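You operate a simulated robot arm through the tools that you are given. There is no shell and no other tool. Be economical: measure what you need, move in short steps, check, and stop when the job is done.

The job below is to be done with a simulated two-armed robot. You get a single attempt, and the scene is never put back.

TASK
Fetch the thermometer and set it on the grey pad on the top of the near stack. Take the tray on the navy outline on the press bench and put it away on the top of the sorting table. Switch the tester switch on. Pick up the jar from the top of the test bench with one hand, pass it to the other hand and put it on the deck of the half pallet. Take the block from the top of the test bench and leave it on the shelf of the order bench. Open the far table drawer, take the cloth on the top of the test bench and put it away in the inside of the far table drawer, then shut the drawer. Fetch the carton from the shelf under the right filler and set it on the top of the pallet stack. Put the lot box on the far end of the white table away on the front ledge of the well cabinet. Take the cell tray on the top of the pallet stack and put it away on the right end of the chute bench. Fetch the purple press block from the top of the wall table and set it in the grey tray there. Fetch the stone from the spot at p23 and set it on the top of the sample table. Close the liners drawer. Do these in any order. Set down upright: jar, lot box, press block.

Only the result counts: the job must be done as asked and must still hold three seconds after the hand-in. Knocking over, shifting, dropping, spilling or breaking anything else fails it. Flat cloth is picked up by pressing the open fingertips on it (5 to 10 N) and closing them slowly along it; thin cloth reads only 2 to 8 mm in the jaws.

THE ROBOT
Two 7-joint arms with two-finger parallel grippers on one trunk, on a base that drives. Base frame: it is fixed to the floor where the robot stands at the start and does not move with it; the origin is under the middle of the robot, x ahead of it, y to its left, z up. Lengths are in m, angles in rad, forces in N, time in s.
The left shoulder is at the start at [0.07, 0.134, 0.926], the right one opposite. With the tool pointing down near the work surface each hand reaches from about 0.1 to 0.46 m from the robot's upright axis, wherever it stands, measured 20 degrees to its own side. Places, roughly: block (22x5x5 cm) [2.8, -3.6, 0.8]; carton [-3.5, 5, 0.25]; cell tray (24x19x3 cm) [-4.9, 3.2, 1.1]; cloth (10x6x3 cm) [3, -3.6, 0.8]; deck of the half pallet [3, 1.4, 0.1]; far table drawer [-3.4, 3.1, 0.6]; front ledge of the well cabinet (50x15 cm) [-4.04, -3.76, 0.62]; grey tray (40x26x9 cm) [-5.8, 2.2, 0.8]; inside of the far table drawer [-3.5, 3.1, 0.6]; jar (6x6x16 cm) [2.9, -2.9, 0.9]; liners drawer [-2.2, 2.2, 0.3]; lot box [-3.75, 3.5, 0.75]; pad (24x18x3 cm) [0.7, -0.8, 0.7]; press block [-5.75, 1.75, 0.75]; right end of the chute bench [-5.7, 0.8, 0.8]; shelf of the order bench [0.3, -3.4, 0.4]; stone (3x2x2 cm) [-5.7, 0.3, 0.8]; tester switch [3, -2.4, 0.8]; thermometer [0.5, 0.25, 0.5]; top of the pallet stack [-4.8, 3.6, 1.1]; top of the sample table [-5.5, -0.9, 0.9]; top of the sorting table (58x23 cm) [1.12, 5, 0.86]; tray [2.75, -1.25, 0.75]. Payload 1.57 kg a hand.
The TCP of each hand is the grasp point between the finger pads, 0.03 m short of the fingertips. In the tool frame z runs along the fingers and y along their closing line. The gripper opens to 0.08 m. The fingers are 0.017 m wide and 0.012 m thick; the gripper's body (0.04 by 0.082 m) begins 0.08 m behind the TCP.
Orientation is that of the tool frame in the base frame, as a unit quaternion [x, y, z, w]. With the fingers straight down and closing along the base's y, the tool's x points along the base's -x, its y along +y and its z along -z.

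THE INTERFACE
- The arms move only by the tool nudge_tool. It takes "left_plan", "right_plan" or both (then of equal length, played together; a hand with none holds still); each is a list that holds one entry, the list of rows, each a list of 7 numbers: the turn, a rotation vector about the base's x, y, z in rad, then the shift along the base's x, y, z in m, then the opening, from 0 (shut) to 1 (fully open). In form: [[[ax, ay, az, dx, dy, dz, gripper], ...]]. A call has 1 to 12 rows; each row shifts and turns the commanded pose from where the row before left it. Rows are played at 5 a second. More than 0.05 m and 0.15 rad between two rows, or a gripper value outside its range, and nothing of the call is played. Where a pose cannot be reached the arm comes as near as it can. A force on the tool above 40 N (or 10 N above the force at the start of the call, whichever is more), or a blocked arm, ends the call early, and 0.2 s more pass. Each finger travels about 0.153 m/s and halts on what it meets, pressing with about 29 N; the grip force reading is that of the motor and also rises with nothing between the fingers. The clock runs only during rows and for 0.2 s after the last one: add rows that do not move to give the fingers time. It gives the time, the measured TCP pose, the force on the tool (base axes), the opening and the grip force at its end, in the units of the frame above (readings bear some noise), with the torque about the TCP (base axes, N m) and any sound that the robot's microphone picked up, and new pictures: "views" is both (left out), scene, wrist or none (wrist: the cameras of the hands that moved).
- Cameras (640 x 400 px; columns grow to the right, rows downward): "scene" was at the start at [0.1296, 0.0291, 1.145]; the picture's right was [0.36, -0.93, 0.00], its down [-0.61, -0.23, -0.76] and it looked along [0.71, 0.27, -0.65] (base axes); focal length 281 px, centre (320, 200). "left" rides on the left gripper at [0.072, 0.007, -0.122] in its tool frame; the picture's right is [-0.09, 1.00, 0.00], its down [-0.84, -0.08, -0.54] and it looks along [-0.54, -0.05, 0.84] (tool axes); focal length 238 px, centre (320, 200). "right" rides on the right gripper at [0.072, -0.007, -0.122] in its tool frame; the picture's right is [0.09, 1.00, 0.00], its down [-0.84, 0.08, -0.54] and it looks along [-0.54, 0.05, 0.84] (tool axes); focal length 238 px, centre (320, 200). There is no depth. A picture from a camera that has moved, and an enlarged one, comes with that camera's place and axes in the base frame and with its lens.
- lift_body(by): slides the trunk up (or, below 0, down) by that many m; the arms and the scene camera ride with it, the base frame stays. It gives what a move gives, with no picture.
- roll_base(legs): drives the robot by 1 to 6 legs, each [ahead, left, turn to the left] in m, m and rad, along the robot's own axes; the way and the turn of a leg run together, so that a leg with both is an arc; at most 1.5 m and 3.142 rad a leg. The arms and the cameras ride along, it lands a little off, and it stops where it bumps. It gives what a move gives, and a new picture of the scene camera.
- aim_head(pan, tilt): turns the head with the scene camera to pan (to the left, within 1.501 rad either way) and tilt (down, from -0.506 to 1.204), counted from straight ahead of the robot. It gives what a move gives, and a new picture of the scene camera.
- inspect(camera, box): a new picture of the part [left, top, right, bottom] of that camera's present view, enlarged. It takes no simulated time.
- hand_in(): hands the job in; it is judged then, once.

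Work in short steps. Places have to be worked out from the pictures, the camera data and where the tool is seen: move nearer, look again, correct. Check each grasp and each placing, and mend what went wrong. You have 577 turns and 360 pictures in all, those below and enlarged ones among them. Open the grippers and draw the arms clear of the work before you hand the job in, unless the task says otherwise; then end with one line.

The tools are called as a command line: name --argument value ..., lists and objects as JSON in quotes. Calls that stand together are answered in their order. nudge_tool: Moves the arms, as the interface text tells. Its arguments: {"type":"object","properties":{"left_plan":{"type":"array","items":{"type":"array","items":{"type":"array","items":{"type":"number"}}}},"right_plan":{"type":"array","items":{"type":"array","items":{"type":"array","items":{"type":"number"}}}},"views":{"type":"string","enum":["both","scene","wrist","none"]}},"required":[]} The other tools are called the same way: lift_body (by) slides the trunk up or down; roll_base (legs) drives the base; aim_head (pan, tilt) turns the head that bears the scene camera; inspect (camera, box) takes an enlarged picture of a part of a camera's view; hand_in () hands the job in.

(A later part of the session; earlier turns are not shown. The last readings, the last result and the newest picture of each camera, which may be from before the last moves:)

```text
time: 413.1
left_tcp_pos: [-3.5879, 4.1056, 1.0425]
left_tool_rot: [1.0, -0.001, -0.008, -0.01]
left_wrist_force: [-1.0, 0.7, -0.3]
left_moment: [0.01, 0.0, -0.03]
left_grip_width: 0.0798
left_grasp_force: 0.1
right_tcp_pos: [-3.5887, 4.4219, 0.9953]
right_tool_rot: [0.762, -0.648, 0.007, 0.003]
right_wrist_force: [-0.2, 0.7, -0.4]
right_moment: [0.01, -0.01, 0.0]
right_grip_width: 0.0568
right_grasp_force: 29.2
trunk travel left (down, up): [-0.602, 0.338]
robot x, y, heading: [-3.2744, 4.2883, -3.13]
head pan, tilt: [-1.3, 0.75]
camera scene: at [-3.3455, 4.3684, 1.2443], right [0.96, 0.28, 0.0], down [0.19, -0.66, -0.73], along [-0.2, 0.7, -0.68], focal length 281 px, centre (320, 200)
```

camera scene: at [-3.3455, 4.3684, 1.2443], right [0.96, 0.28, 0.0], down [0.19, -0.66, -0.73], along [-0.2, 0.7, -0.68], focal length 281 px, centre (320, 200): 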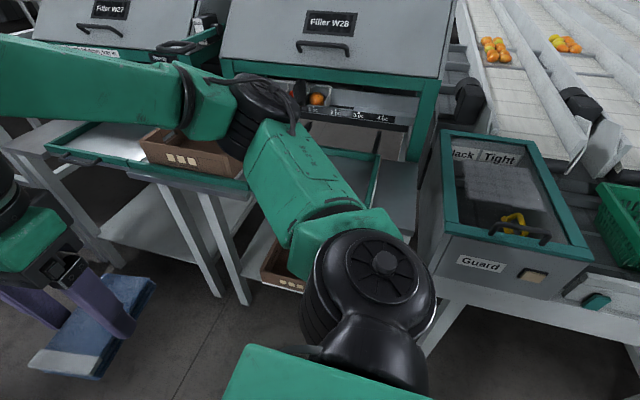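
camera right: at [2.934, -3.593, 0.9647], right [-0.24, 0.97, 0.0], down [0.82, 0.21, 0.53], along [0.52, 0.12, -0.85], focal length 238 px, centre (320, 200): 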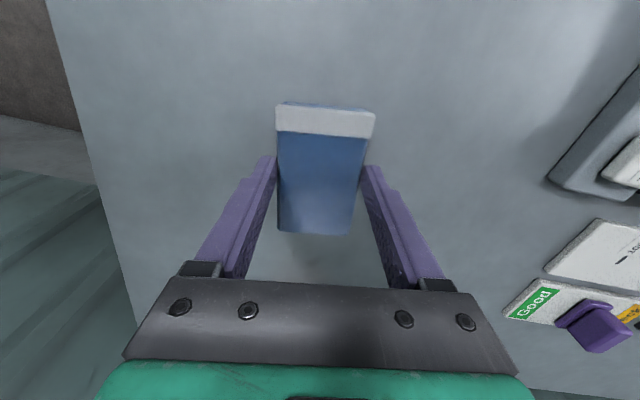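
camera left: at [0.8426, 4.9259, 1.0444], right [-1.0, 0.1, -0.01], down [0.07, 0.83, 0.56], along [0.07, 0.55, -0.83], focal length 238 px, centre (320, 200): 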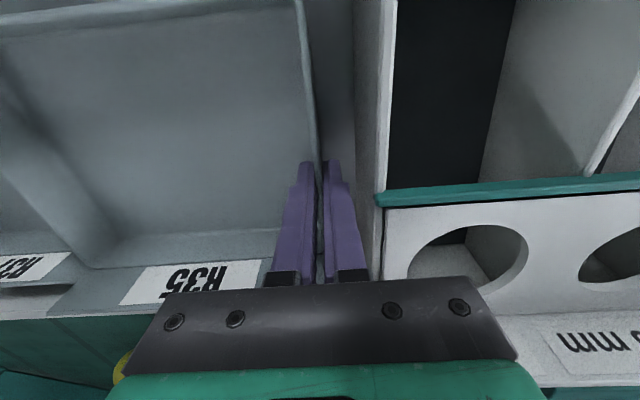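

Filler W28 is the right one; a low brown carton sits on its lower shelf. I turn to face it and lower the trunk for a look.

roll_base --legs '[[-0.05, 0.0, 0], [0, 0, -1.571]]'

lift_body --by -0.4

aim_head --pan 0.25 --tilt 0.6

```text
time: 417.9
left_tcp_pos: [-3.4084, 4.6041, 1.0424]
left_tool_rot: [-0.706, 0.708, 0.0, 0.013]
left_wrist_force: [-0.9, 0.1, 0.2]
left_moment: [0.01, 0.0, -0.03]
left_grip_width: 0.0799
left_grasp_force: 0.1
right_tcp_pos: [-3.0934, 4.6062, 0.9953]
right_tool_rot: [-0.08, 0.997, -0.003, -0.006]
right_wrist_force: [0.3, -1.0, -0.9]
right_moment: [-0.01, 0.0, -0.01]
right_grip_width: 0.057
right_grasp_force: 28.6
trunk travel left (down, up): [-0.602, 0.338]
robot x, y, heading: [-3.2238, 4.2869, 1.579]
head pan, tilt: [-1.3, 0.75]
camera scene: at [-3.1443, 4.3628, 1.2443], right [0.28, -0.96, 0.0], down [-0.66, -0.19, -0.73], along [0.7, 0.2, -0.68], focal length 281 px, centre (320, 200)
```

scene: 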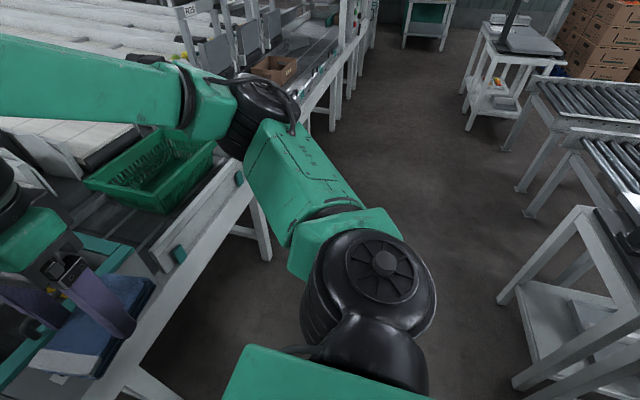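

```text
time: 421.7
left_tcp_pos: [-3.4079, 4.6057, 0.6431]
left_tool_rot: [-0.705, 0.709, -0.001, 0.013]
left_wrist_force: [0.5, -0.1, -0.2]
left_moment: [-0.03, 0.0, -0.01]
left_grip_width: 0.0802
left_grasp_force: 0.0
right_tcp_pos: [-3.0947, 4.6053, 0.5966]
right_tool_rot: [-0.08, 0.997, -0.002, -0.007]
right_wrist_force: [0.4, -0.2, 0.1]
right_moment: [0.03, 0.0, -0.02]
right_grip_width: 0.057
right_grasp_force: 28.9
trunk travel left (down, up): [-0.202, 0.738]
robot x, y, heading: [-3.2216, 4.2937, 1.579]
head pan, tilt: [-1.3, 0.75]
```

```text
time: 423.3
left_tcp_pos: [-3.4086, 4.6044, 0.6436]
left_tool_rot: [-0.706, 0.708, -0.001, 0.013]
left_wrist_force: [-0.1, -0.6, 0.1]
left_moment: [-0.01, -0.01, -0.01]
left_grip_width: 0.0799
left_grasp_force: 0.0
right_tcp_pos: [-3.0935, 4.6062, 0.5959]
right_tool_rot: [-0.081, 0.997, -0.002, -0.007]
right_wrist_force: [0.4, 0.7, 0.2]
right_moment: [0.01, 0.01, 0.0]
right_grip_width: 0.0569
right_grasp_force: 29.0
trunk travel left (down, up): [-0.202, 0.738]
robot x, y, heading: [-3.2229, 4.2912, 1.578]
head pan, tilt: [0.25, 0.6]
camera scene: at [-3.2465, 4.4253, 0.8572], right [0.97, 0.26, 0.0], down [0.14, -0.55, -0.82], along [-0.21, 0.8, -0.57], focal length 281 px, centre (320, 200)
```

scene: 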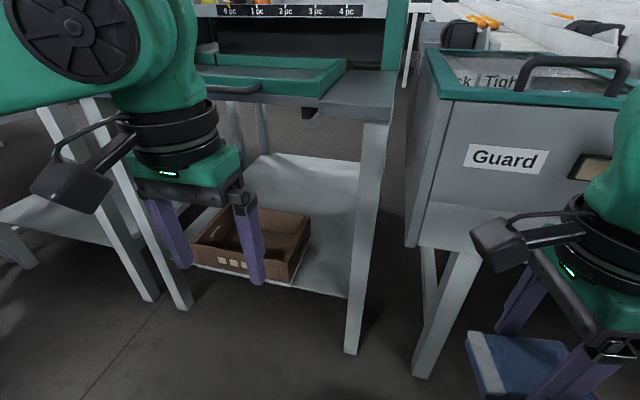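

The carton is a shallow open box of about 0.30×0.23 m at (−3.6, 5.0) with its front wall at y≈4.885. I'll try pinching that front wall with the free left hand. I turn its jaws to close along y, tuck the cloth hand, and move closer.

nudge_tool --left_plan '[[[0, 0, 0.143, 0, 0, 0, 1], [0, 0, 0.143, 0, 0, 0, 1], [0, 0, 0.143, 0, 0, 0, 1], [0, 0, 0.143, 0, 0, 0, 1], [0, 0, 0.143, 0, 0, 0, 1], [0, 0, 0.143, 0, 0, 0, 1], [0, 0, 0.143, 0, 0, 0, 1], [0, 0, 0.143, 0, 0, 0, 1], [0, 0, 0.143, 0, 0, 0, 1], [0, 0, 0.143, 0, 0, 0, 1], [0, 0, 0.13, 0, 0, 0, 1]]]' --right_plan '[[[0, 0, 0, 0.02, -0.02, 0.0, 0], [0, 0, 0, 0.02, -0.02, 0, 0], [0, 0, 0, 0.02, -0.02, 0, 0], [0, 0, 0, 0.02, -0.01, 0, 0], [0, 0, 0, 0, 0, 0, 0], [0, 0, 0, 0, 0, 0, 0], [0, 0, 0, 0, 0, 0, 0], [0, 0, 0, 0, 0, 0, 0], [0, 0, 0, 0, 0, 0, 0], [0, 0, 0, 0, 0, 0, 0], [0, 0, 0, 0, 0, 0, 0]]]' --views "none"

roll_base --legs '[[0, 0.2, -0.008], [0.12, 0, 0]]'

lift_body --by -0.12

nudge_tool --left_plan '[[[0, 0, 0, 0, 0.02, 0, 1], [0, 0, 0, 0, 0.02, -0.02, 1]]]' --views "both"

```text
time: 425.7
left_tcp_pos: [-3.4098, 4.6057, 0.6424]
left_tool_rot: [1.0, -0.006, -0.008, -0.01]
left_wrist_force: [0.4, 0.4, -0.4]
left_moment: [-0.03, -0.01, 0.06]
left_grip_width: 0.0801
left_grasp_force: 0.0
right_tcp_pos: [-3.013, 4.5381, 0.5955]
right_tool_rot: [-0.081, 0.997, -0.002, -0.006]
right_wrist_force: [0.0, -0.1, -0.6]
right_moment: [-0.02, 0.01, 0.02]
right_grip_width: 0.0569
right_grasp_force: 28.8
trunk travel left (down, up): [-0.202, 0.738]
robot x, y, heading: [-3.2226, 4.294, 1.578]
head pan, tilt: [0.25, 0.6]
```

```text
time: 428.2
left_tcp_pos: [-3.6072, 4.7274, 0.6428]
left_tool_rot: [1.0, -0.013, -0.01, -0.009]
left_wrist_force: [0.2, 0.5, -0.9]
left_moment: [0.0, -0.01, -0.01]
left_grip_width: 0.08
left_grasp_force: 0.0
right_tcp_pos: [-3.2125, 4.655, 0.5962]
right_tool_rot: [-0.074, 0.997, -0.001, -0.007]
right_wrist_force: [0.8, 0.1, -1.4]
right_moment: [0.01, 0.0, 0.0]
right_grip_width: 0.0569
right_grasp_force: 28.7
trunk travel left (down, up): [-0.202, 0.738]
robot x, y, heading: [-3.4264, 4.4086, 1.569]
head pan, tilt: [0.25, 0.6]
camera scene: at [-3.4476, 4.5463, 0.8571], right [0.97, 0.24, 0.0], down [0.14, -0.55, -0.82], along [-0.2, 0.8, -0.57], focal length 281 px, centre (320, 200)
```

scene: 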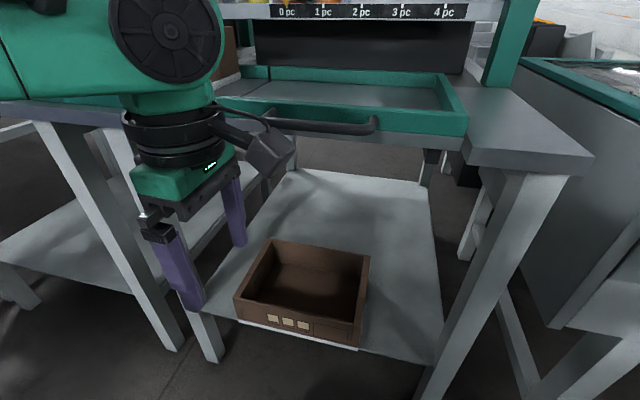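

```text
time: 429.7
left_tcp_pos: [-3.6083, 4.7274, 0.5213]
left_tool_rot: [1.0, -0.014, -0.009, -0.009]
left_wrist_force: [1.0, 0.2, 0.3]
left_moment: [0.03, 0.04, 0.04]
left_grip_width: 0.0797
left_grasp_force: 0.0
right_tcp_pos: [-3.2132, 4.654, 0.4749]
right_tool_rot: [-0.074, 0.997, -0.003, -0.007]
right_wrist_force: [-0.6, 0.1, 0.1]
right_moment: [-0.01, 0.0, -0.02]
right_grip_width: 0.0567
right_grasp_force: 29.7
trunk travel left (down, up): [-0.082, 0.858]
robot x, y, heading: [-3.4289, 4.4119, 1.564]
head pan, tilt: [0.25, 0.6]
```

```text
time: 430.3
left_tcp_pos: [-3.6089, 4.7683, 0.5011]
left_tool_rot: [1.0, -0.013, -0.009, -0.009]
left_wrist_force: [-0.4, -0.5, 0.1]
left_moment: [-0.01, 0.03, -0.02]
left_grip_width: 0.0798
left_grasp_force: 0.1
right_tcp_pos: [-3.2127, 4.6548, 0.4756]
right_tool_rot: [-0.074, 0.997, -0.002, -0.007]
right_wrist_force: [0.2, -0.3, -0.5]
right_moment: [0.02, 0.0, -0.01]
right_grip_width: 0.0569
right_grasp_force: 29.0
trunk travel left (down, up): [-0.082, 0.858]
robot x, y, heading: [-3.4282, 4.4081, 1.567]
head pan, tilt: [0.25, 0.6]
camera scene: at [-3.4477, 4.546, 0.7372], right [0.97, 0.24, 0.0], down [0.14, -0.55, -0.83], along [-0.2, 0.8, -0.56], focal length 281 px, centre (320, 200)
camera left: at [-3.5354, 4.7581, 0.6213], right [-0.12, -0.99, -0.02], down [-0.82, 0.09, 0.56], along [-0.55, 0.08, -0.83], focal length 238 px, centre (320, 200)
```

scene: 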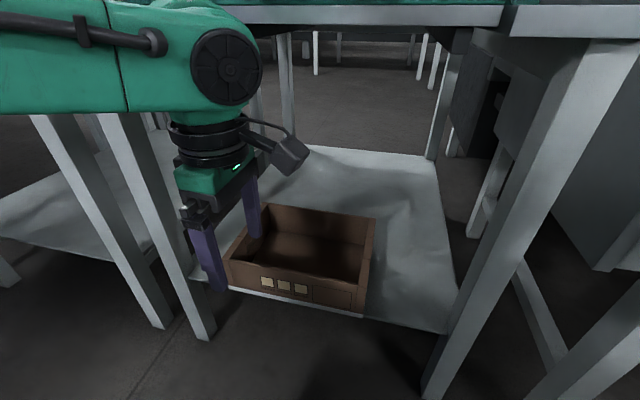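
left: 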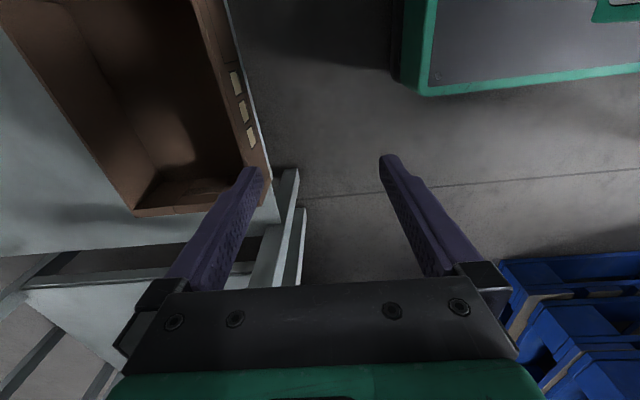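

The carton spans x≈−3.737…−3.457, front wall at y≈4.89, square to the lane. I move the open jaws over the middle of the wall and look.

nudge_tool --left_plan '[[[0, 0, 0, 0.003, 0.04, -0.02, 1], [0, 0, 0, 0.003, 0.04, -0.02, 1], [0, 0, 0, 0.003, 0.042, -0.02, 1], [0, 0, 0, 0, 0, -0.03, 1], [0, 0, 0, 0, 0, 0, 1]]]' --views "both"

```text
time: 431.5
left_tcp_pos: [-3.5998, 4.8887, 0.4136]
left_tool_rot: [1.0, -0.013, -0.011, -0.01]
left_wrist_force: [0.5, -0.5, 0.1]
left_moment: [0.01, -0.02, 0.03]
left_grip_width: 0.0803
left_grasp_force: 0.0
right_tcp_pos: [-3.2133, 4.655, 0.4761]
right_tool_rot: [-0.073, 0.997, -0.002, -0.007]
right_wrist_force: [-0.8, 0.3, -1.0]
right_moment: [0.03, -0.01, -0.02]
right_grip_width: 0.0572
right_grasp_force: 29.1
trunk travel left (down, up): [-0.082, 0.858]
robot x, y, heading: [-3.4242, 4.4122, 1.568]
head pan, tilt: [0.25, 0.6]
camera scene: at [-3.4477, 4.546, 0.7372], right [0.97, 0.24, 0.0], down [0.14, -0.55, -0.82], along [-0.2, 0.8, -0.57], focal length 281 px, centre (320, 200)
camera left: at [-3.527, 4.8789, 0.5321], right [-0.12, -0.99, -0.02], down [-0.82, 0.09, 0.56], along [-0.55, 0.08, -0.83], focal length 238 px, centre (320, 200)
```

scene: 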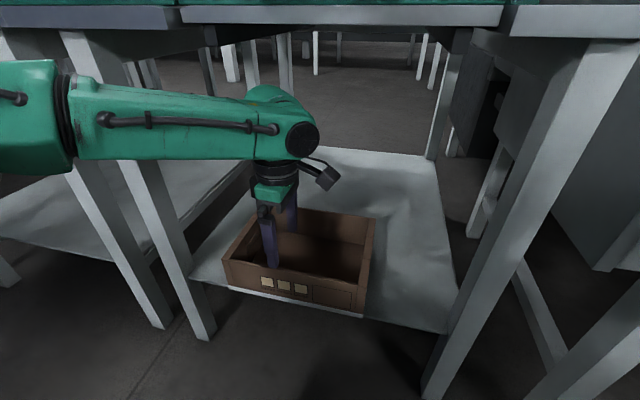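
left: 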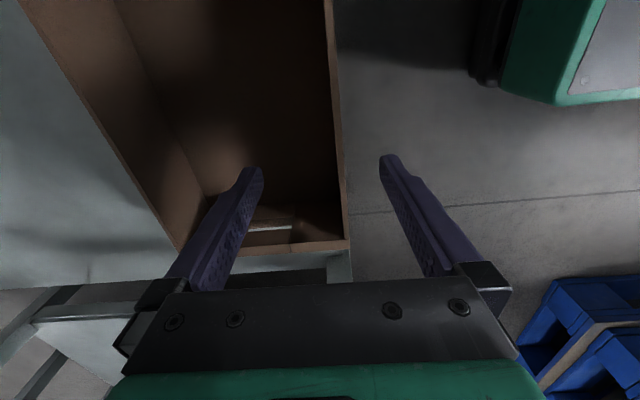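

The wall is ~20 mm nearer than the hand's centre. I correct, then descend until the inner finger feels the carton floor.

nudge_tool --left_plan '[[[0, 0, 0, -0.012, -0.02, -0.02, 1], [0, 0, 0, 0, 0, -0.03, 1], [0, 0, 0, 0, 0, -0.02, 1], [0, 0, 0, 0, 0, 0, 1]]]' --views "wrist"

```text
time: 432.5
left_tcp_pos: [-3.6113, 4.8685, 0.3411]
left_tool_rot: [1.0, -0.013, -0.01, -0.01]
left_wrist_force: [0.3, -0.1, -0.1]
left_moment: [-0.04, 0.02, -0.01]
left_grip_width: 0.0801
left_grasp_force: 0.1
right_tcp_pos: [-3.2128, 4.6545, 0.4754]
right_tool_rot: [-0.074, 0.997, -0.002, -0.007]
right_wrist_force: [0.5, 0.0, 0.5]
right_moment: [0.01, 0.0, 0.01]
right_grip_width: 0.0565
right_grasp_force: 28.9
trunk travel left (down, up): [-0.082, 0.858]
robot x, y, heading: [-3.4258, 4.4129, 1.57]
head pan, tilt: [0.25, 0.6]
camera left: at [-3.5378, 4.8586, 0.4615], right [-0.12, -0.99, -0.02], down [-0.82, 0.09, 0.56], along [-0.55, 0.08, -0.83], focal length 238 px, centre (320, 200)
```

left: 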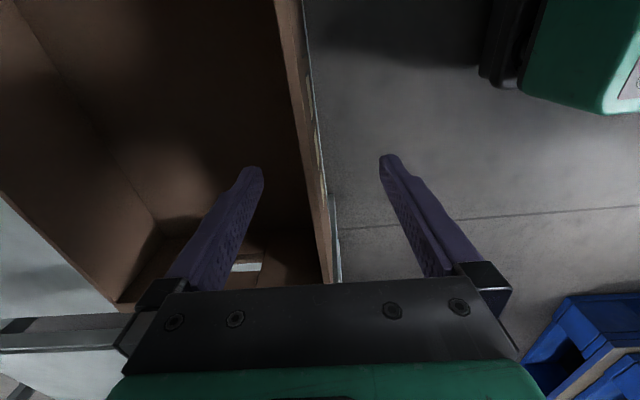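

nudge_tool --left_plan '[[[0, 0, 0, 0, 0.003, -0.015, 1], [0, 0, 0, 0, 0, -0.015, 1], [0, 0, 0, 0, 0, -0.01, 1], [0, 0, 0, 0, 0, -0.01, 1], [0, 0, 0, 0, 0, 0, 1]]]' --views "wrist"

```text
time: 433.7
left_tcp_pos: [-3.6108, 4.8719, 0.2931]
left_tool_rot: [1.0, -0.014, -0.009, -0.01]
left_wrist_force: [0.1, -0.3, 0.0]
left_moment: [0.02, -0.03, -0.03]
left_grip_width: 0.0801
left_grasp_force: 0.1
right_tcp_pos: [-3.2129, 4.6548, 0.4769]
right_tool_rot: [-0.074, 0.997, -0.002, -0.007]
right_wrist_force: [-0.3, -0.4, -0.1]
right_moment: [0.04, 0.0, -0.01]
right_grip_width: 0.0564
right_grasp_force: 28.9
trunk travel left (down, up): [-0.082, 0.858]
robot x, y, heading: [-3.4294, 4.4119, 1.564]
head pan, tilt: [0.25, 0.6]
camera left: at [-3.5369, 4.8623, 0.4116], right [-0.12, -0.99, -0.02], down [-0.82, 0.09, 0.56], along [-0.55, 0.08, -0.83], focal length 238 px, centre (320, 200)
```

left: 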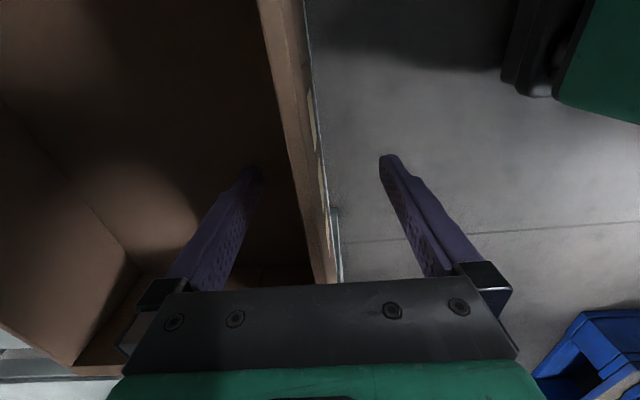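

nudge_tool --left_plan '[[[0, 0, 0, 0, 0, -0.01, 1], [0, 0, 0, 0, 0, -0.01, 1], [0, 0, 0, 0, 0, -0.008, 1], [0, 0, 0, 0, 0, 0, 1]]]' --views "scene"

inspect --camera "scene" --box '[200, 180, 400, 330]'

```text
time: 434.3
left_tcp_pos: [-3.6097, 4.8768, 0.2838]
left_tool_rot: [1.0, -0.014, -0.009, -0.022]
left_wrist_force: [0.7, -4.9, 23.4]
left_moment: [0.77, -0.19, -0.05]
left_grip_width: 0.0756
left_grasp_force: 0.1
right_tcp_pos: [-3.2114, 4.6536, 0.4777]
right_tool_rot: [-0.075, 0.997, 0.0, -0.007]
right_wrist_force: [-0.2, -0.1, -0.9]
right_moment: [0.0, 0.01, -0.01]
right_grip_width: 0.0572
right_grasp_force: 29.0
trunk travel left (down, up): [-0.082, 0.858]
robot x, y, heading: [-3.429, 4.4126, 1.569]
head pan, tilt: [0.25, 0.6]
stopped in row 2 (left hand): the force on the tool passed its limit at 50 N (the readings are from after the stop); the commanded pose is now the measured one
camera scene: at [-3.4472, 4.5436, 0.738], right [0.97, 0.24, 0.0], down [0.14, -0.55, -0.83], along [-0.2, 0.8, -0.56], focal length 281 px, centre (320, 200)
```

scene: 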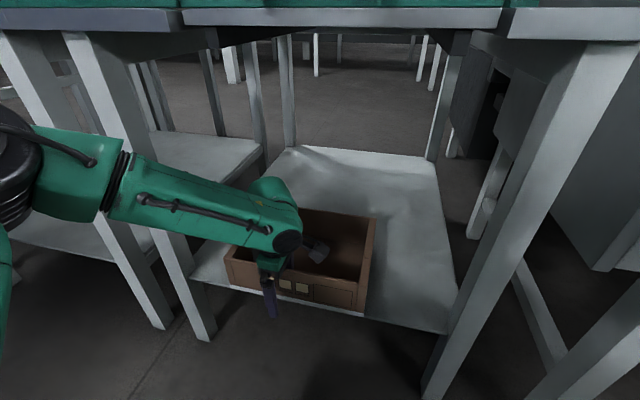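

```text
2.67 times, centred on (300, 255) of scene
camera zoom: at [-3.4472, 4.5436, 0.738], right [0.97, 0.24, 0.0], down [0.14, -0.55, -0.83], along [-0.2, 0.8, -0.56], focal length 749 px, centre (373, 53)
```

zoom: 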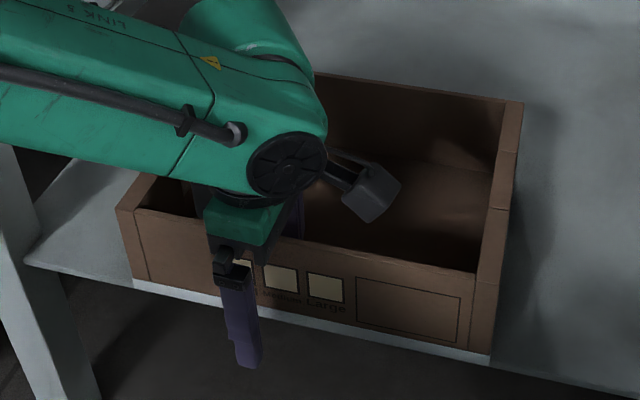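

The inner finger touched the carton's floor, but the hand is left of the wall's centre. I raise 4 mm, slide 48 mm right along the wall, and close.

nudge_tool --left_plan '[[[0, 0, 0, 0, -0.002, 0.006, 1], [0, 0, 0, 0.024, 0, 0, 1], [0, 0, 0, 0.024, 0, 0, 1], [0, 0, 0, 0, 0, 0, 0.6], [0, 0, 0, 0, 0, 0, 0.3], [0, 0, 0, 0, 0, 0, 0], [0, 0, 0, 0, 0, 0, 0], [0, 0, 0, 0, 0, 0, 0]]]' --views "none"

inspect --camera "scene" --box '[200, 180, 400, 330]'

```text
time: 436.1
left_tcp_pos: [-3.5646, 4.875, 0.2871]
left_tool_rot: [1.0, -0.014, -0.009, -0.017]
left_wrist_force: [0.4, 0.5, 8.2]
left_moment: [-0.08, 0.45, -0.02]
left_grip_width: 0.0059
left_grasp_force: 25.7
right_tcp_pos: [-3.2134, 4.6543, 0.4764]
right_tool_rot: [-0.074, 0.997, -0.002, -0.007]
right_wrist_force: [0.4, -0.8, -0.2]
right_moment: [-0.01, -0.01, -0.01]
right_grip_width: 0.057
right_grasp_force: 28.4
trunk travel left (down, up): [-0.082, 0.858]
robot x, y, heading: [-3.4234, 4.4119, 1.57]
head pan, tilt: [0.25, 0.6]
```

```text
2.67 times, centred on (300, 255) of scene
camera zoom: at [-3.4475, 4.5453, 0.7374], right [0.97, 0.24, 0.0], down [0.14, -0.55, -0.83], along [-0.2, 0.8, -0.56], focal length 749 px, centre (373, 53)
```

zoom: 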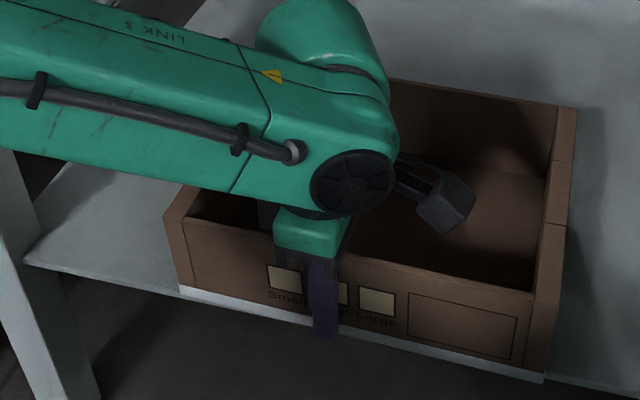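

Gripped (wall 6 mm), nearly central. I lift slightly and check the moment.

nudge_tool --left_plan '[[[0, 0, 0, 0, 0, 0.01, 0], [0, 0, 0, 0, 0, 0.015, 0], [0, 0, 0, 0, 0, 0.015, 0], [0, 0, 0, 0, 0, 0, 0]]]' --views "scene"

```text
time: 437.1
left_tcp_pos: [-3.5632, 4.8743, 0.3234]
left_tool_rot: [1.0, -0.013, -0.009, -0.016]
left_wrist_force: [0.2, -0.1, -2.2]
left_moment: [-0.16, 0.07, -0.02]
left_grip_width: 0.0058
left_grasp_force: 25.3
right_tcp_pos: [-3.2129, 4.6542, 0.4768]
right_tool_rot: [-0.074, 0.997, -0.002, -0.007]
right_wrist_force: [-0.1, 0.0, 0.7]
right_moment: [-0.01, -0.01, 0.02]
right_grip_width: 0.057
right_grasp_force: 29.0
trunk travel left (down, up): [-0.082, 0.858]
robot x, y, heading: [-3.4304, 4.4118, 1.568]
head pan, tilt: [0.25, 0.6]
camera scene: at [-3.4479, 4.5461, 0.7371], right [0.97, 0.24, 0.0], down [0.14, -0.55, -0.82], along [-0.2, 0.8, -0.57], focal length 281 px, centre (320, 200)
```

scene: 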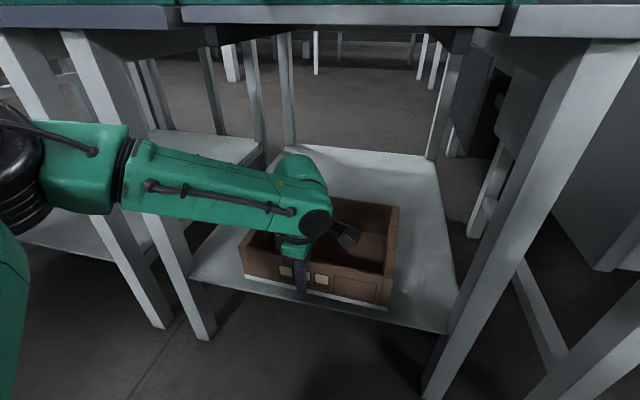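

It's light (about 2 N) and stable. I back straight out of the shelf and draw the hand in.

roll_base --legs '[[-0.25, 0, 0]]'

nudge_tool --left_plan '[[[0, 0, 0, 0, -0.04, 0.0, 0], [0, 0, 0, 0, -0.04, 0.0, 0], [0, 0, 0, 0, -0.04, 0.0, 0]]]' --views "none"

lift_body --by 0.4

lift_body --by 0.4

aim_head --pan 0.6 --tilt 0.7

```text
time: 438.9
left_tcp_pos: [-3.5636, 4.6276, 0.3242]
left_tool_rot: [1.0, -0.016, -0.01, -0.017]
left_wrist_force: [-0.9, -0.1, -1.7]
left_moment: [-0.15, 0.0, 0.0]
left_grip_width: 0.0058
left_grasp_force: 26.3
right_tcp_pos: [-3.2138, 4.4057, 0.4769]
right_tool_rot: [-0.073, 0.997, -0.003, -0.007]
right_wrist_force: [-0.9, 0.5, -1.0]
right_moment: [-0.01, 0.0, -0.04]
right_grip_width: 0.0569
right_grasp_force: 28.5
trunk travel left (down, up): [-0.082, 0.858]
robot x, y, heading: [-3.4271, 4.162, 1.565]
head pan, tilt: [0.25, 0.6]
camera scene: at [-3.4486, 4.2972, 0.7372], right [0.97, 0.24, 0.0], down [0.14, -0.55, -0.82], along [-0.2, 0.8, -0.57], focal length 281 px, centre (320, 200)
```

scene: 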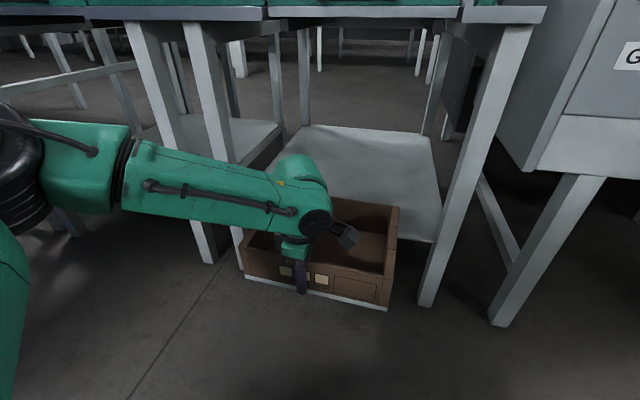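

```text
time: 439.7
left_tcp_pos: [-3.5633, 4.507, 0.3245]
left_tool_rot: [1.0, -0.016, -0.01, -0.017]
left_wrist_force: [-0.6, -0.3, -0.9]
left_moment: [-0.15, 0.03, 0.02]
left_grip_width: 0.0059
left_grasp_force: 26.1
right_tcp_pos: [-3.2135, 4.4052, 0.4765]
right_tool_rot: [-0.073, 0.997, -0.003, -0.005]
right_wrist_force: [0.6, 0.5, -0.1]
right_moment: [0.0, -0.02, 0.03]
right_grip_width: 0.057
right_grasp_force: 28.6
trunk travel left (down, up): [-0.082, 0.858]
robot x, y, heading: [-3.4269, 4.1604, 1.56]
head pan, tilt: [0.25, 0.6]
```

```text
time: 443.5
left_tcp_pos: [-3.5634, 4.508, 0.7244]
left_tool_rot: [1.0, -0.015, -0.011, -0.017]
left_wrist_force: [0.1, 0.0, -2.0]
left_moment: [-0.13, 0.02, 0.01]
left_grip_width: 0.0058
left_grasp_force: 25.8
right_tcp_pos: [-3.2132, 4.4056, 0.8765]
right_tool_rot: [-0.073, 0.997, -0.002, -0.007]
right_wrist_force: [-0.5, 0.4, -0.8]
right_moment: [0.01, 0.02, 0.0]
right_grip_width: 0.0566
right_grasp_force: 29.0
trunk travel left (down, up): [-0.482, 0.458]
robot x, y, heading: [-3.4251, 4.1645, 1.566]
head pan, tilt: [0.25, 0.6]
```

```text
time: 447.4
left_tcp_pos: [-3.5626, 4.5074, 1.1245]
left_tool_rot: [1.0, -0.016, -0.009, -0.017]
left_wrist_force: [-0.3, 0.3, -1.6]
left_moment: [-0.15, 0.0, 0.0]
left_grip_width: 0.0058
left_grasp_force: 25.6
right_tcp_pos: [-3.2131, 4.4062, 1.2758]
right_tool_rot: [-0.072, 0.997, -0.002, -0.007]
right_wrist_force: [0.1, 0.0, -0.1]
right_moment: [-0.01, 0.01, 0.0]
right_grip_width: 0.057
right_grasp_force: 29.1
trunk travel left (down, up): [-0.882, 0.058]
robot x, y, heading: [-3.4296, 4.1633, 1.562]
head pan, tilt: [0.25, 0.6]
```

```text
time: 448.2
left_tcp_pos: [-3.5627, 4.5084, 1.1252]
left_tool_rot: [1.0, -0.015, -0.01, -0.016]
left_wrist_force: [0.6, 0.5, -1.6]
left_moment: [-0.14, 0.04, 0.02]
left_grip_width: 0.0055
left_grasp_force: 26.0
right_tcp_pos: [-3.2131, 4.4056, 1.2763]
right_tool_rot: [-0.072, 0.997, -0.002, -0.007]
right_wrist_force: [0.0, -0.4, -0.8]
right_moment: [0.04, -0.02, 0.02]
right_grip_width: 0.0571
right_grasp_force: 29.5
trunk travel left (down, up): [-0.882, 0.058]
robot x, y, heading: [-3.4283, 4.1634, 1.565]
head pan, tilt: [0.6, 0.7]
camera scene: at [-3.4748, 4.2821, 1.5286], right [0.83, 0.56, 0.0], down [0.36, -0.53, -0.76], along [-0.43, 0.63, -0.64], focal length 281 px, centre (320, 200)
```

scene: 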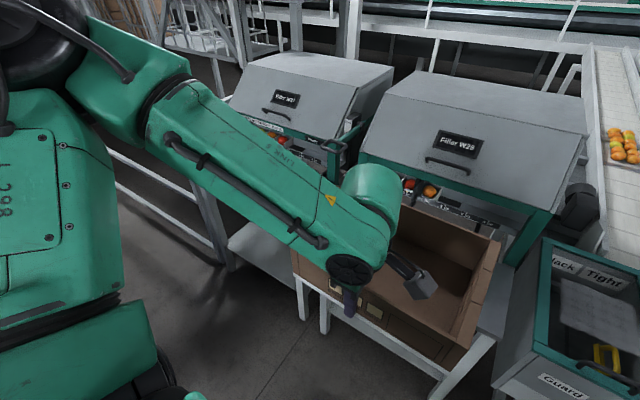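

Carton is up at z≈1.1. I turn left to face the pallet stack and look at its top.

roll_base --legs '[[0, 0, 1.571]]'

aim_head --pan 0.2 --tilt 0.6

```text
time: 452.4
left_tcp_pos: [-3.7748, 4.0356, 1.1241]
left_tool_rot: [0.725, 0.688, -0.018, -0.006]
left_wrist_force: [-0.1, -0.3, -1.5]
left_moment: [-0.05, -0.14, 0.01]
left_grip_width: 0.0059
left_grasp_force: 25.9
right_tcp_pos: [-3.6664, 4.3831, 1.2766]
right_tool_rot: [0.75, -0.661, 0.006, 0.003]
right_wrist_force: [0.2, -0.5, -0.7]
right_moment: [0.01, -0.02, 0.0]
right_grip_width: 0.0568
right_grasp_force: 29.0
trunk travel left (down, up): [-0.882, 0.058]
robot x, y, heading: [-3.4291, 4.1611, 3.116]
head pan, tilt: [0.6, 0.7]
camera scene: at [-3.5495, 4.117, 1.5286], right [-0.54, 0.84, 0.0], down [0.54, 0.35, -0.76], along [-0.64, -0.41, -0.64], focal length 281 px, centre (320, 200)
```

scene: 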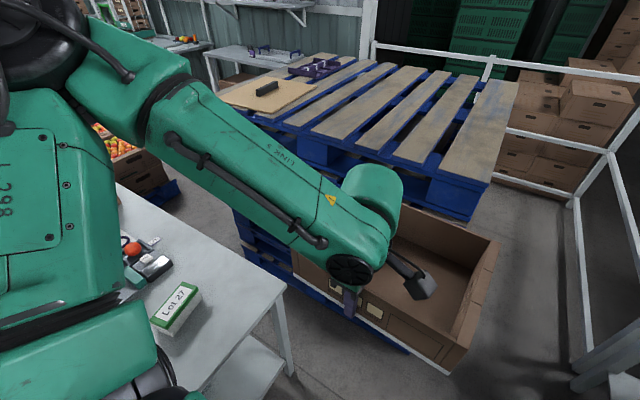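

```text
time: 453.2
left_tcp_pos: [-3.7769, 4.0338, 1.1246]
left_tool_rot: [0.726, 0.688, -0.018, -0.005]
left_wrist_force: [-0.4, 0.7, -1.3]
left_moment: [-0.03, -0.13, -0.01]
left_grip_width: 0.0061
left_grasp_force: 25.7
right_tcp_pos: [-3.6666, 4.3813, 1.2754]
right_tool_rot: [0.749, -0.662, 0.006, 0.002]
right_wrist_force: [0.0, 0.0, -0.4]
right_moment: [-0.01, 0.01, 0.01]
right_grip_width: 0.0565
right_grasp_force: 29.7
trunk travel left (down, up): [-0.882, 0.058]
robot x, y, heading: [-3.4267, 4.1603, 3.115]
head pan, tilt: [0.201, 0.6]
camera scene: at [-3.5652, 4.1473, 1.5371], right [-0.17, 0.99, 0.0], down [0.56, 0.1, -0.82], along [-0.81, -0.14, -0.57], focal length 281 px, centre (320, 200)
```

scene: 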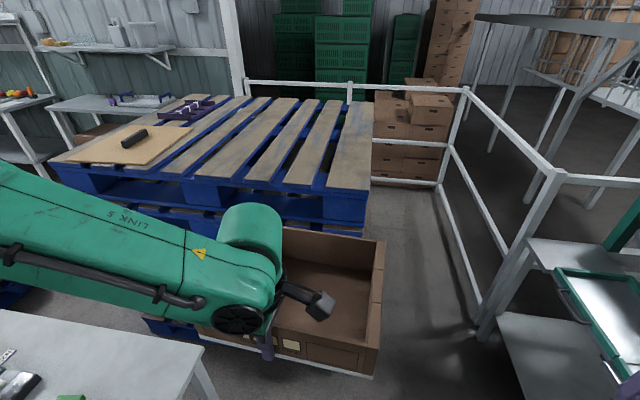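

The stack's top spans x −5.3…−4.3, y 3.06…4.18 at z≈1.07. I raise the carton, shift it 6 cm south, and drive forward so it comes over the near-right part.

lift_body --by 0.05

nudge_tool --left_plan '[[[0, 0, 0.0, 0, -0.02, 0.02, 0], [0, 0, 0, 0, -0.02, 0.02, 0], [0, 0, 0, 0, -0.02, 0.0, 0]]]' --views "none"

roll_base --legs '[[0, 0, 0.027], [0.5, 0, 0]]'

```text
time: 454.1
left_tcp_pos: [-3.7755, 4.0345, 1.1742]
left_tool_rot: [0.726, 0.688, -0.019, -0.005]
left_wrist_force: [-0.5, 0.1, -0.8]
left_moment: [-0.04, -0.15, -0.02]
left_grip_width: 0.0058
left_grasp_force: 26.3
right_tcp_pos: [-3.6668, 4.3831, 1.3255]
right_tool_rot: [0.749, -0.662, 0.007, 0.003]
right_wrist_force: [-0.2, -0.7, -0.7]
right_moment: [0.0, 0.03, 0.02]
right_grip_width: 0.0574
right_grasp_force: 29.1
trunk travel left (down, up): [-0.932, 0.008]
robot x, y, heading: [-3.4283, 4.165, 3.115]
head pan, tilt: [0.201, 0.6]
```

```text
time: 454.9
left_tcp_pos: [-3.7762, 3.9712, 1.2156]
left_tool_rot: [0.726, 0.688, -0.018, -0.005]
left_wrist_force: [0.3, -0.8, -1.7]
left_moment: [0.0, -0.14, 0.01]
left_grip_width: 0.0058
left_grasp_force: 25.5
right_tcp_pos: [-3.6673, 4.3822, 1.3274]
right_tool_rot: [0.75, -0.662, 0.005, 0.003]
right_wrist_force: [0.1, -0.2, -0.3]
right_moment: [-0.02, 0.02, 0.02]
right_grip_width: 0.0568
right_grasp_force: 29.2
trunk travel left (down, up): [-0.932, 0.008]
robot x, y, heading: [-3.4292, 4.164, 3.113]
head pan, tilt: [0.201, 0.6]
```

```text
time: 458.2
left_tcp_pos: [-4.2688, 3.9733, 1.2141]
left_tool_rot: [0.721, 0.693, -0.019, -0.007]
left_wrist_force: [0.1, 0.7, -1.2]
left_moment: [-0.01, -0.16, 0.0]
left_grip_width: 0.0059
left_grasp_force: 25.9
right_tcp_pos: [-4.1652, 4.3832, 1.3266]
right_tool_rot: [0.754, -0.657, 0.005, 0.003]
right_wrist_force: [1.0, -0.2, -0.9]
right_moment: [0.0, 0.01, -0.04]
right_grip_width: 0.0568
right_grasp_force: 28.6
trunk travel left (down, up): [-0.932, 0.008]
robot x, y, heading: [-3.9264, 4.1648, 3.132]
head pan, tilt: [0.201, 0.6]
camera scene: at [-4.0602, 4.1494, 1.5874], right [-0.19, 0.98, 0.0], down [0.55, 0.1, -0.83], along [-0.81, -0.15, -0.56], focal length 281 px, centre (320, 200)
```

scene: 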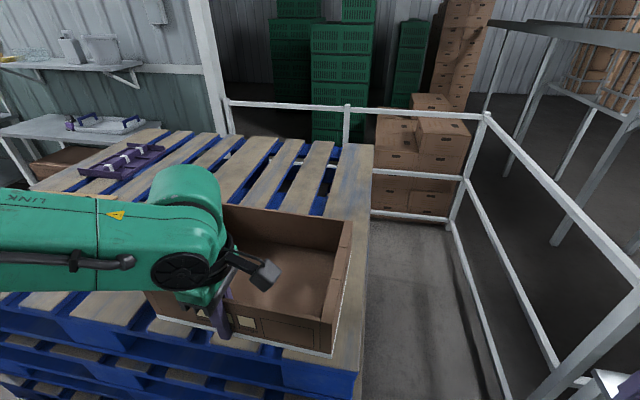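

The carton is over the stack within the edge. I extend 8 cm further and lower in steps.

nudge_tool --left_plan '[[[0, 0, 0.0, -0.04, -0.01, 0, 0], [0, 0, 0, -0.04, 0, 0, 0], [0, 0, 0, 0, 0, -0.03, 0], [0, 0, 0, 0, 0, -0.03, 0], [0, 0, 0, 0, 0, -0.02, 0], [0, 0, 0, 0, 0, 0, 0]]]' --views "scene"

```text
time: 459.6
left_tcp_pos: [-4.3526, 3.9626, 1.1338]
left_tool_rot: [0.72, 0.693, -0.018, -0.005]
left_wrist_force: [0.9, -0.3, -1.4]
left_moment: [0.0, -0.16, 0.0]
left_grip_width: 0.0058
left_grasp_force: 25.7
right_tcp_pos: [-4.1687, 4.384, 1.3259]
right_tool_rot: [0.754, -0.657, 0.007, 0.003]
right_wrist_force: [-0.8, -0.2, 0.1]
right_moment: [0.0, -0.01, 0.0]
right_grip_width: 0.0568
right_grasp_force: 29.0
trunk travel left (down, up): [-0.932, 0.008]
robot x, y, heading: [-3.926, 4.1657, 3.129]
head pan, tilt: [0.201, 0.6]
camera scene: at [-4.0629, 4.1498, 1.5872], right [-0.19, 0.98, 0.0], down [0.56, 0.1, -0.82], along [-0.81, -0.15, -0.57], focal length 281 px, centre (320, 200)
```

scene: 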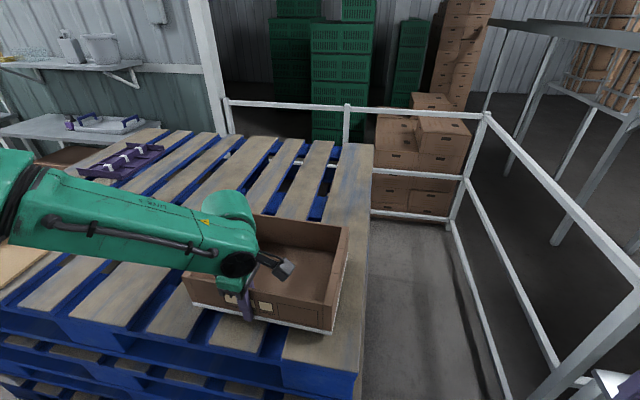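

nudge_tool --left_plan '[[[0, 0, 0.0, 0, 0, -0.01, 0], [0, 0, 0, 0, 0, -0.01, 0], [0, 0, 0, 0, 0, -0.006, 0], [0, 0, 0, 0, 0, -0.006, 0], [0, 0, 0, 0, 0, -0.005, 0], [0, 0, 0, 0, 0, 0, 0]]]' --views "none"

```text
time: 460.4
left_tcp_pos: [-4.3514, 3.9616, 1.1196]
left_tool_rot: [0.721, 0.692, -0.029, -0.014]
left_wrist_force: [9.9, -3.1, 23.6]
left_moment: [0.67, -0.6, -0.35]
left_grip_width: 0.0061
left_grasp_force: 25.9
right_tcp_pos: [-4.1617, 4.3828, 1.3285]
right_tool_rot: [0.754, -0.656, 0.004, 0.006]
right_wrist_force: [0.3, 0.3, -0.1]
right_moment: [-0.03, 0.0, -0.01]
right_grip_width: 0.0567
right_grasp_force: 28.7
trunk travel left (down, up): [-0.932, 0.008]
robot x, y, heading: [-3.9228, 4.164, 3.124]
head pan, tilt: [0.201, 0.6]
stopped in row 3 (left hand): the force on the tool passed its limit at 51 N (the readings are from after the stop); the commanded pose is now the measured one
```

Contact with the slats. I ease up 3 mm, open, and lift out.

nudge_tool --left_plan '[[[0, 0, 0.0, 0, 0, 0.003, 0], [0, 0, 0, 0, 0, 0, 0.15], [0, 0, 0, 0, 0, 0, 0.4], [0, 0, 0, 0, 0, 0, 0.5], [0, 0, 0, 0, 0, 0.03, 0.5], [0, 0, 0, 0, 0, 0.04, 0.5], [0, 0, 0, 0, 0, 0.04, 0.6], [0, 0, 0, 0.04, 0, 0.02, 1], [0, 0, 0, 0.045, 0, 0, 1]]]' --views "scene"

```text
time: 462.4
left_tcp_pos: [-4.2668, 3.9609, 1.2488]
left_tool_rot: [0.721, 0.692, -0.027, -0.015]
left_wrist_force: [0.5, -0.3, -0.3]
left_moment: [0.04, 0.02, 0.0]
left_grip_width: 0.08
left_grasp_force: 0.1
right_tcp_pos: [-4.1623, 4.3824, 1.3276]
right_tool_rot: [0.754, -0.656, 0.004, 0.003]
right_wrist_force: [-0.5, -0.6, 0.0]
right_moment: [0.01, 0.02, 0.04]
right_grip_width: 0.0566
right_grasp_force: 29.1
trunk travel left (down, up): [-0.932, 0.008]
robot x, y, heading: [-3.9255, 4.1659, 3.128]
head pan, tilt: [0.201, 0.6]
camera scene: at [-4.0579, 4.148, 1.5876], right [-0.19, 0.98, 0.0], down [0.55, 0.11, -0.83], along [-0.81, -0.15, -0.56], focal length 281 px, centre (320, 200)
```

scene: 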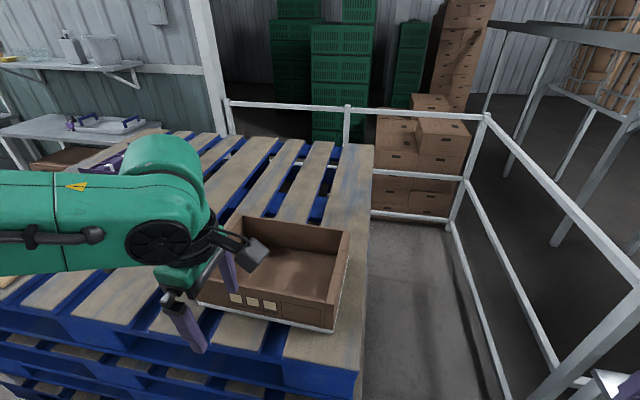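

The carton is on the stack. Now the lot box: I back up, turn to face south, and shift west so the left hand lines up with it.

roll_base --legs '[[-0.3, 0, 0], [0, 0, 1.584], [0, -0.27, 0]]'

lift_body --by -0.3

aim_head --pan 0.2 --tilt 0.8

```text
time: 469.8
left_tcp_pos: [-3.6834, 3.8208, 1.2473]
left_tool_rot: [0.01, 1.0, -0.026, 0.009]
left_wrist_force: [0.1, -0.1, -0.2]
left_moment: [0.0, 0.0, -0.02]
left_grip_width: 0.08
left_grasp_force: 0.1
right_tcp_pos: [-4.1053, 3.9127, 1.3271]
right_tool_rot: [0.997, 0.08, 0.005, -0.002]
right_wrist_force: [1.4, 0.5, -1.1]
right_moment: [0.0, 0.01, 0.03]
right_grip_width: 0.057
right_grasp_force: 29.4
trunk travel left (down, up): [-0.932, 0.008]
robot x, y, heading: [-3.9039, 4.1626, -1.562]
head pan, tilt: [0.201, 0.6]
camera scene: at [-3.874, 4.0215, 1.5871], right [-0.98, -0.21, 0.0], down [-0.12, 0.55, -0.82], along [0.17, -0.81, -0.57], focal length 281 px, centre (320, 200)
```

scene: 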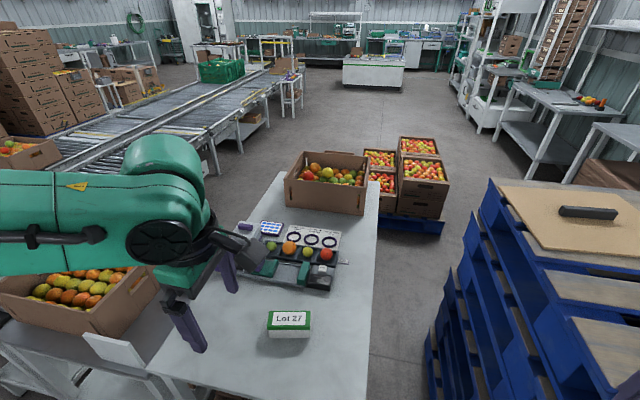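

```text
time: 472.8
left_tcp_pos: [-3.7399, 3.7773, 0.9462]
left_tool_rot: [0.024, 0.999, -0.013, -0.02]
left_wrist_force: [-5.7, -3.9, -1.1]
left_moment: [0.37, -0.52, 0.06]
left_grip_width: 0.0802
left_grasp_force: 0.1
right_tcp_pos: [-4.141, 3.881, 1.057]
right_tool_rot: [0.996, 0.077, -0.049, -0.004]
right_wrist_force: [-2.5, -0.6, 0.4]
right_moment: [0.12, -0.24, -0.05]
right_grip_width: 0.0567
right_grasp_force: 29.1
trunk travel left (down, up): [-0.632, 0.308]
robot x, y, heading: [-3.9825, 4.1113, -1.602]
head pan, tilt: [0.201, 0.6]
```

```text
time: 473.6
left_tcp_pos: [-3.7433, 3.7956, 0.9384]
left_tool_rot: [-0.004, 0.999, 0.009, -0.033]
left_wrist_force: [-1.7, -1.9, 1.2]
left_moment: [0.17, -0.17, 0.0]
left_grip_width: 0.08
left_grasp_force: 0.1
right_tcp_pos: [-4.1377, 3.8857, 1.0486]
right_tool_rot: [0.993, 0.093, -0.07, -0.005]
right_wrist_force: [1.0, 0.0, -0.5]
right_moment: [-0.03, 0.01, 0.04]
right_grip_width: 0.0569
right_grasp_force: 29.5
trunk travel left (down, up): [-0.632, 0.308]
robot x, y, heading: [-3.9733, 4.1206, -1.598]
head pan, tilt: [0.201, 0.799]
camera scene: at [-3.8579, 3.9968, 1.2887], right [-0.98, -0.17, 0.08], down [-0.18, 0.7, -0.69], along [0.06, -0.69, -0.72], focal length 281 px, centre (320, 200)
```

scene: 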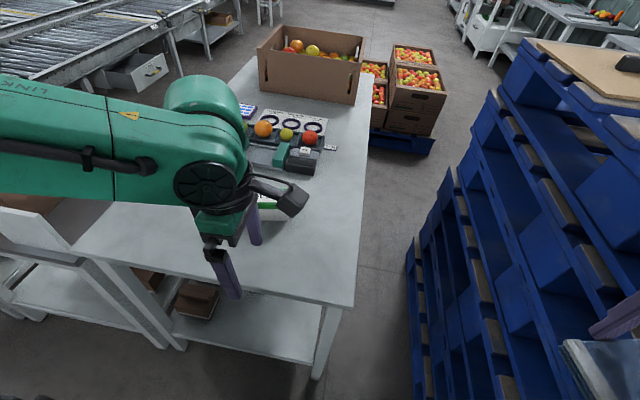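

Lowering pressed my right arm down on the pallet stack and tilted me. I raise straight back up immediately.

lift_body --by 0.3

aim_head --pan -0.9 --tilt 0.7

```text
time: 473.9
left_tcp_pos: [-3.7865, 3.7925, 0.9364]
left_tool_rot: [-0.054, 0.996, 0.052, -0.048]
left_wrist_force: [-0.8, -1.2, 0.3]
left_moment: [0.1, -0.07, -0.01]
left_grip_width: 0.08
left_grasp_force: 0.1
right_tcp_pos: [-4.1679, 3.8518, 1.0472]
right_tool_rot: [0.992, 0.088, -0.092, 0.002]
right_wrist_force: [-1.9, -0.9, -0.7]
right_moment: [0.07, -0.1, 0.0]
right_grip_width: 0.0568
right_grasp_force: 28.9
trunk travel left (down, up): [-0.646, 0.294]
robot x, y, heading: [-3.9847, 4.1061, -1.577]
head pan, tilt: [0.201, 0.799]
stopped: the arm was blocked; the commanded pose is now the measured one
```

```text
time: 475.2
left_tcp_pos: [-3.7807, 3.7985, 0.938]
left_tool_rot: [-0.055, 0.996, 0.05, -0.045]
left_wrist_force: [0.1, -0.3, -0.3]
left_moment: [-0.02, 0.0, 0.01]
left_grip_width: 0.08
left_grasp_force: 0.0
right_tcp_pos: [-4.1653, 3.8558, 1.0482]
right_tool_rot: [0.991, 0.096, -0.09, 0.003]
right_wrist_force: [1.1, 0.1, -0.2]
right_moment: [-0.01, -0.03, 0.0]
right_grip_width: 0.0568
right_grasp_force: 28.7
trunk travel left (down, up): [-0.646, 0.294]
robot x, y, heading: [-3.9813, 4.1046, -1.577]
head pan, tilt: [-0.901, 0.7]
camera scene: at [-3.9325, 4.0094, 1.3172], right [-0.62, 0.78, 0.05], down [0.44, 0.39, -0.81], along [-0.65, -0.48, -0.59], focal length 281 px, centre (320, 200)
```

scene: 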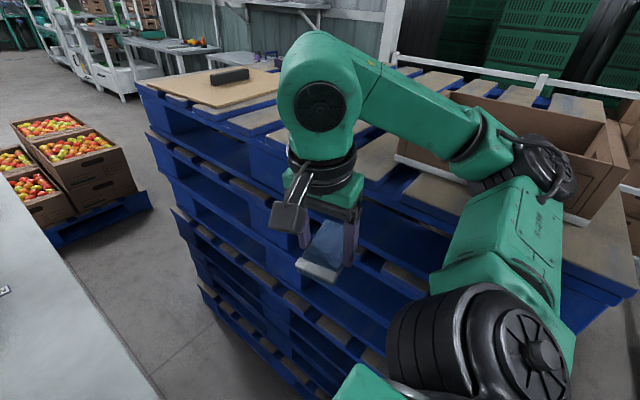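

My right elbow lies against the stack beside the carton. The commanded pose has been reset to the measured one, so I try raising again in a smaller step.

lift_body --by 0.06

```text
time: 475.6
left_tcp_pos: [-3.8315, 3.7904, 0.9573]
left_tool_rot: [-0.125, 0.984, 0.09, -0.092]
left_wrist_force: [-0.1, -0.6, 0.0]
left_moment: [0.03, -0.03, 0.0]
left_grip_width: 0.0802
left_grasp_force: 0.1
right_tcp_pos: [-4.2006, 3.8228, 1.0431]
right_tool_rot: [0.991, 0.083, -0.104, 0.003]
right_wrist_force: [-0.8, -0.8, 0.0]
right_moment: [0.03, -0.11, -0.03]
right_grip_width: 0.057
right_grasp_force: 29.2
trunk travel left (down, up): [-0.66, 0.28]
robot x, y, heading: [-3.9851, 4.0927, -1.539]
head pan, tilt: [-0.901, 0.7]
stopped: the arm was blocked; the commanded pose is now the measured one
```

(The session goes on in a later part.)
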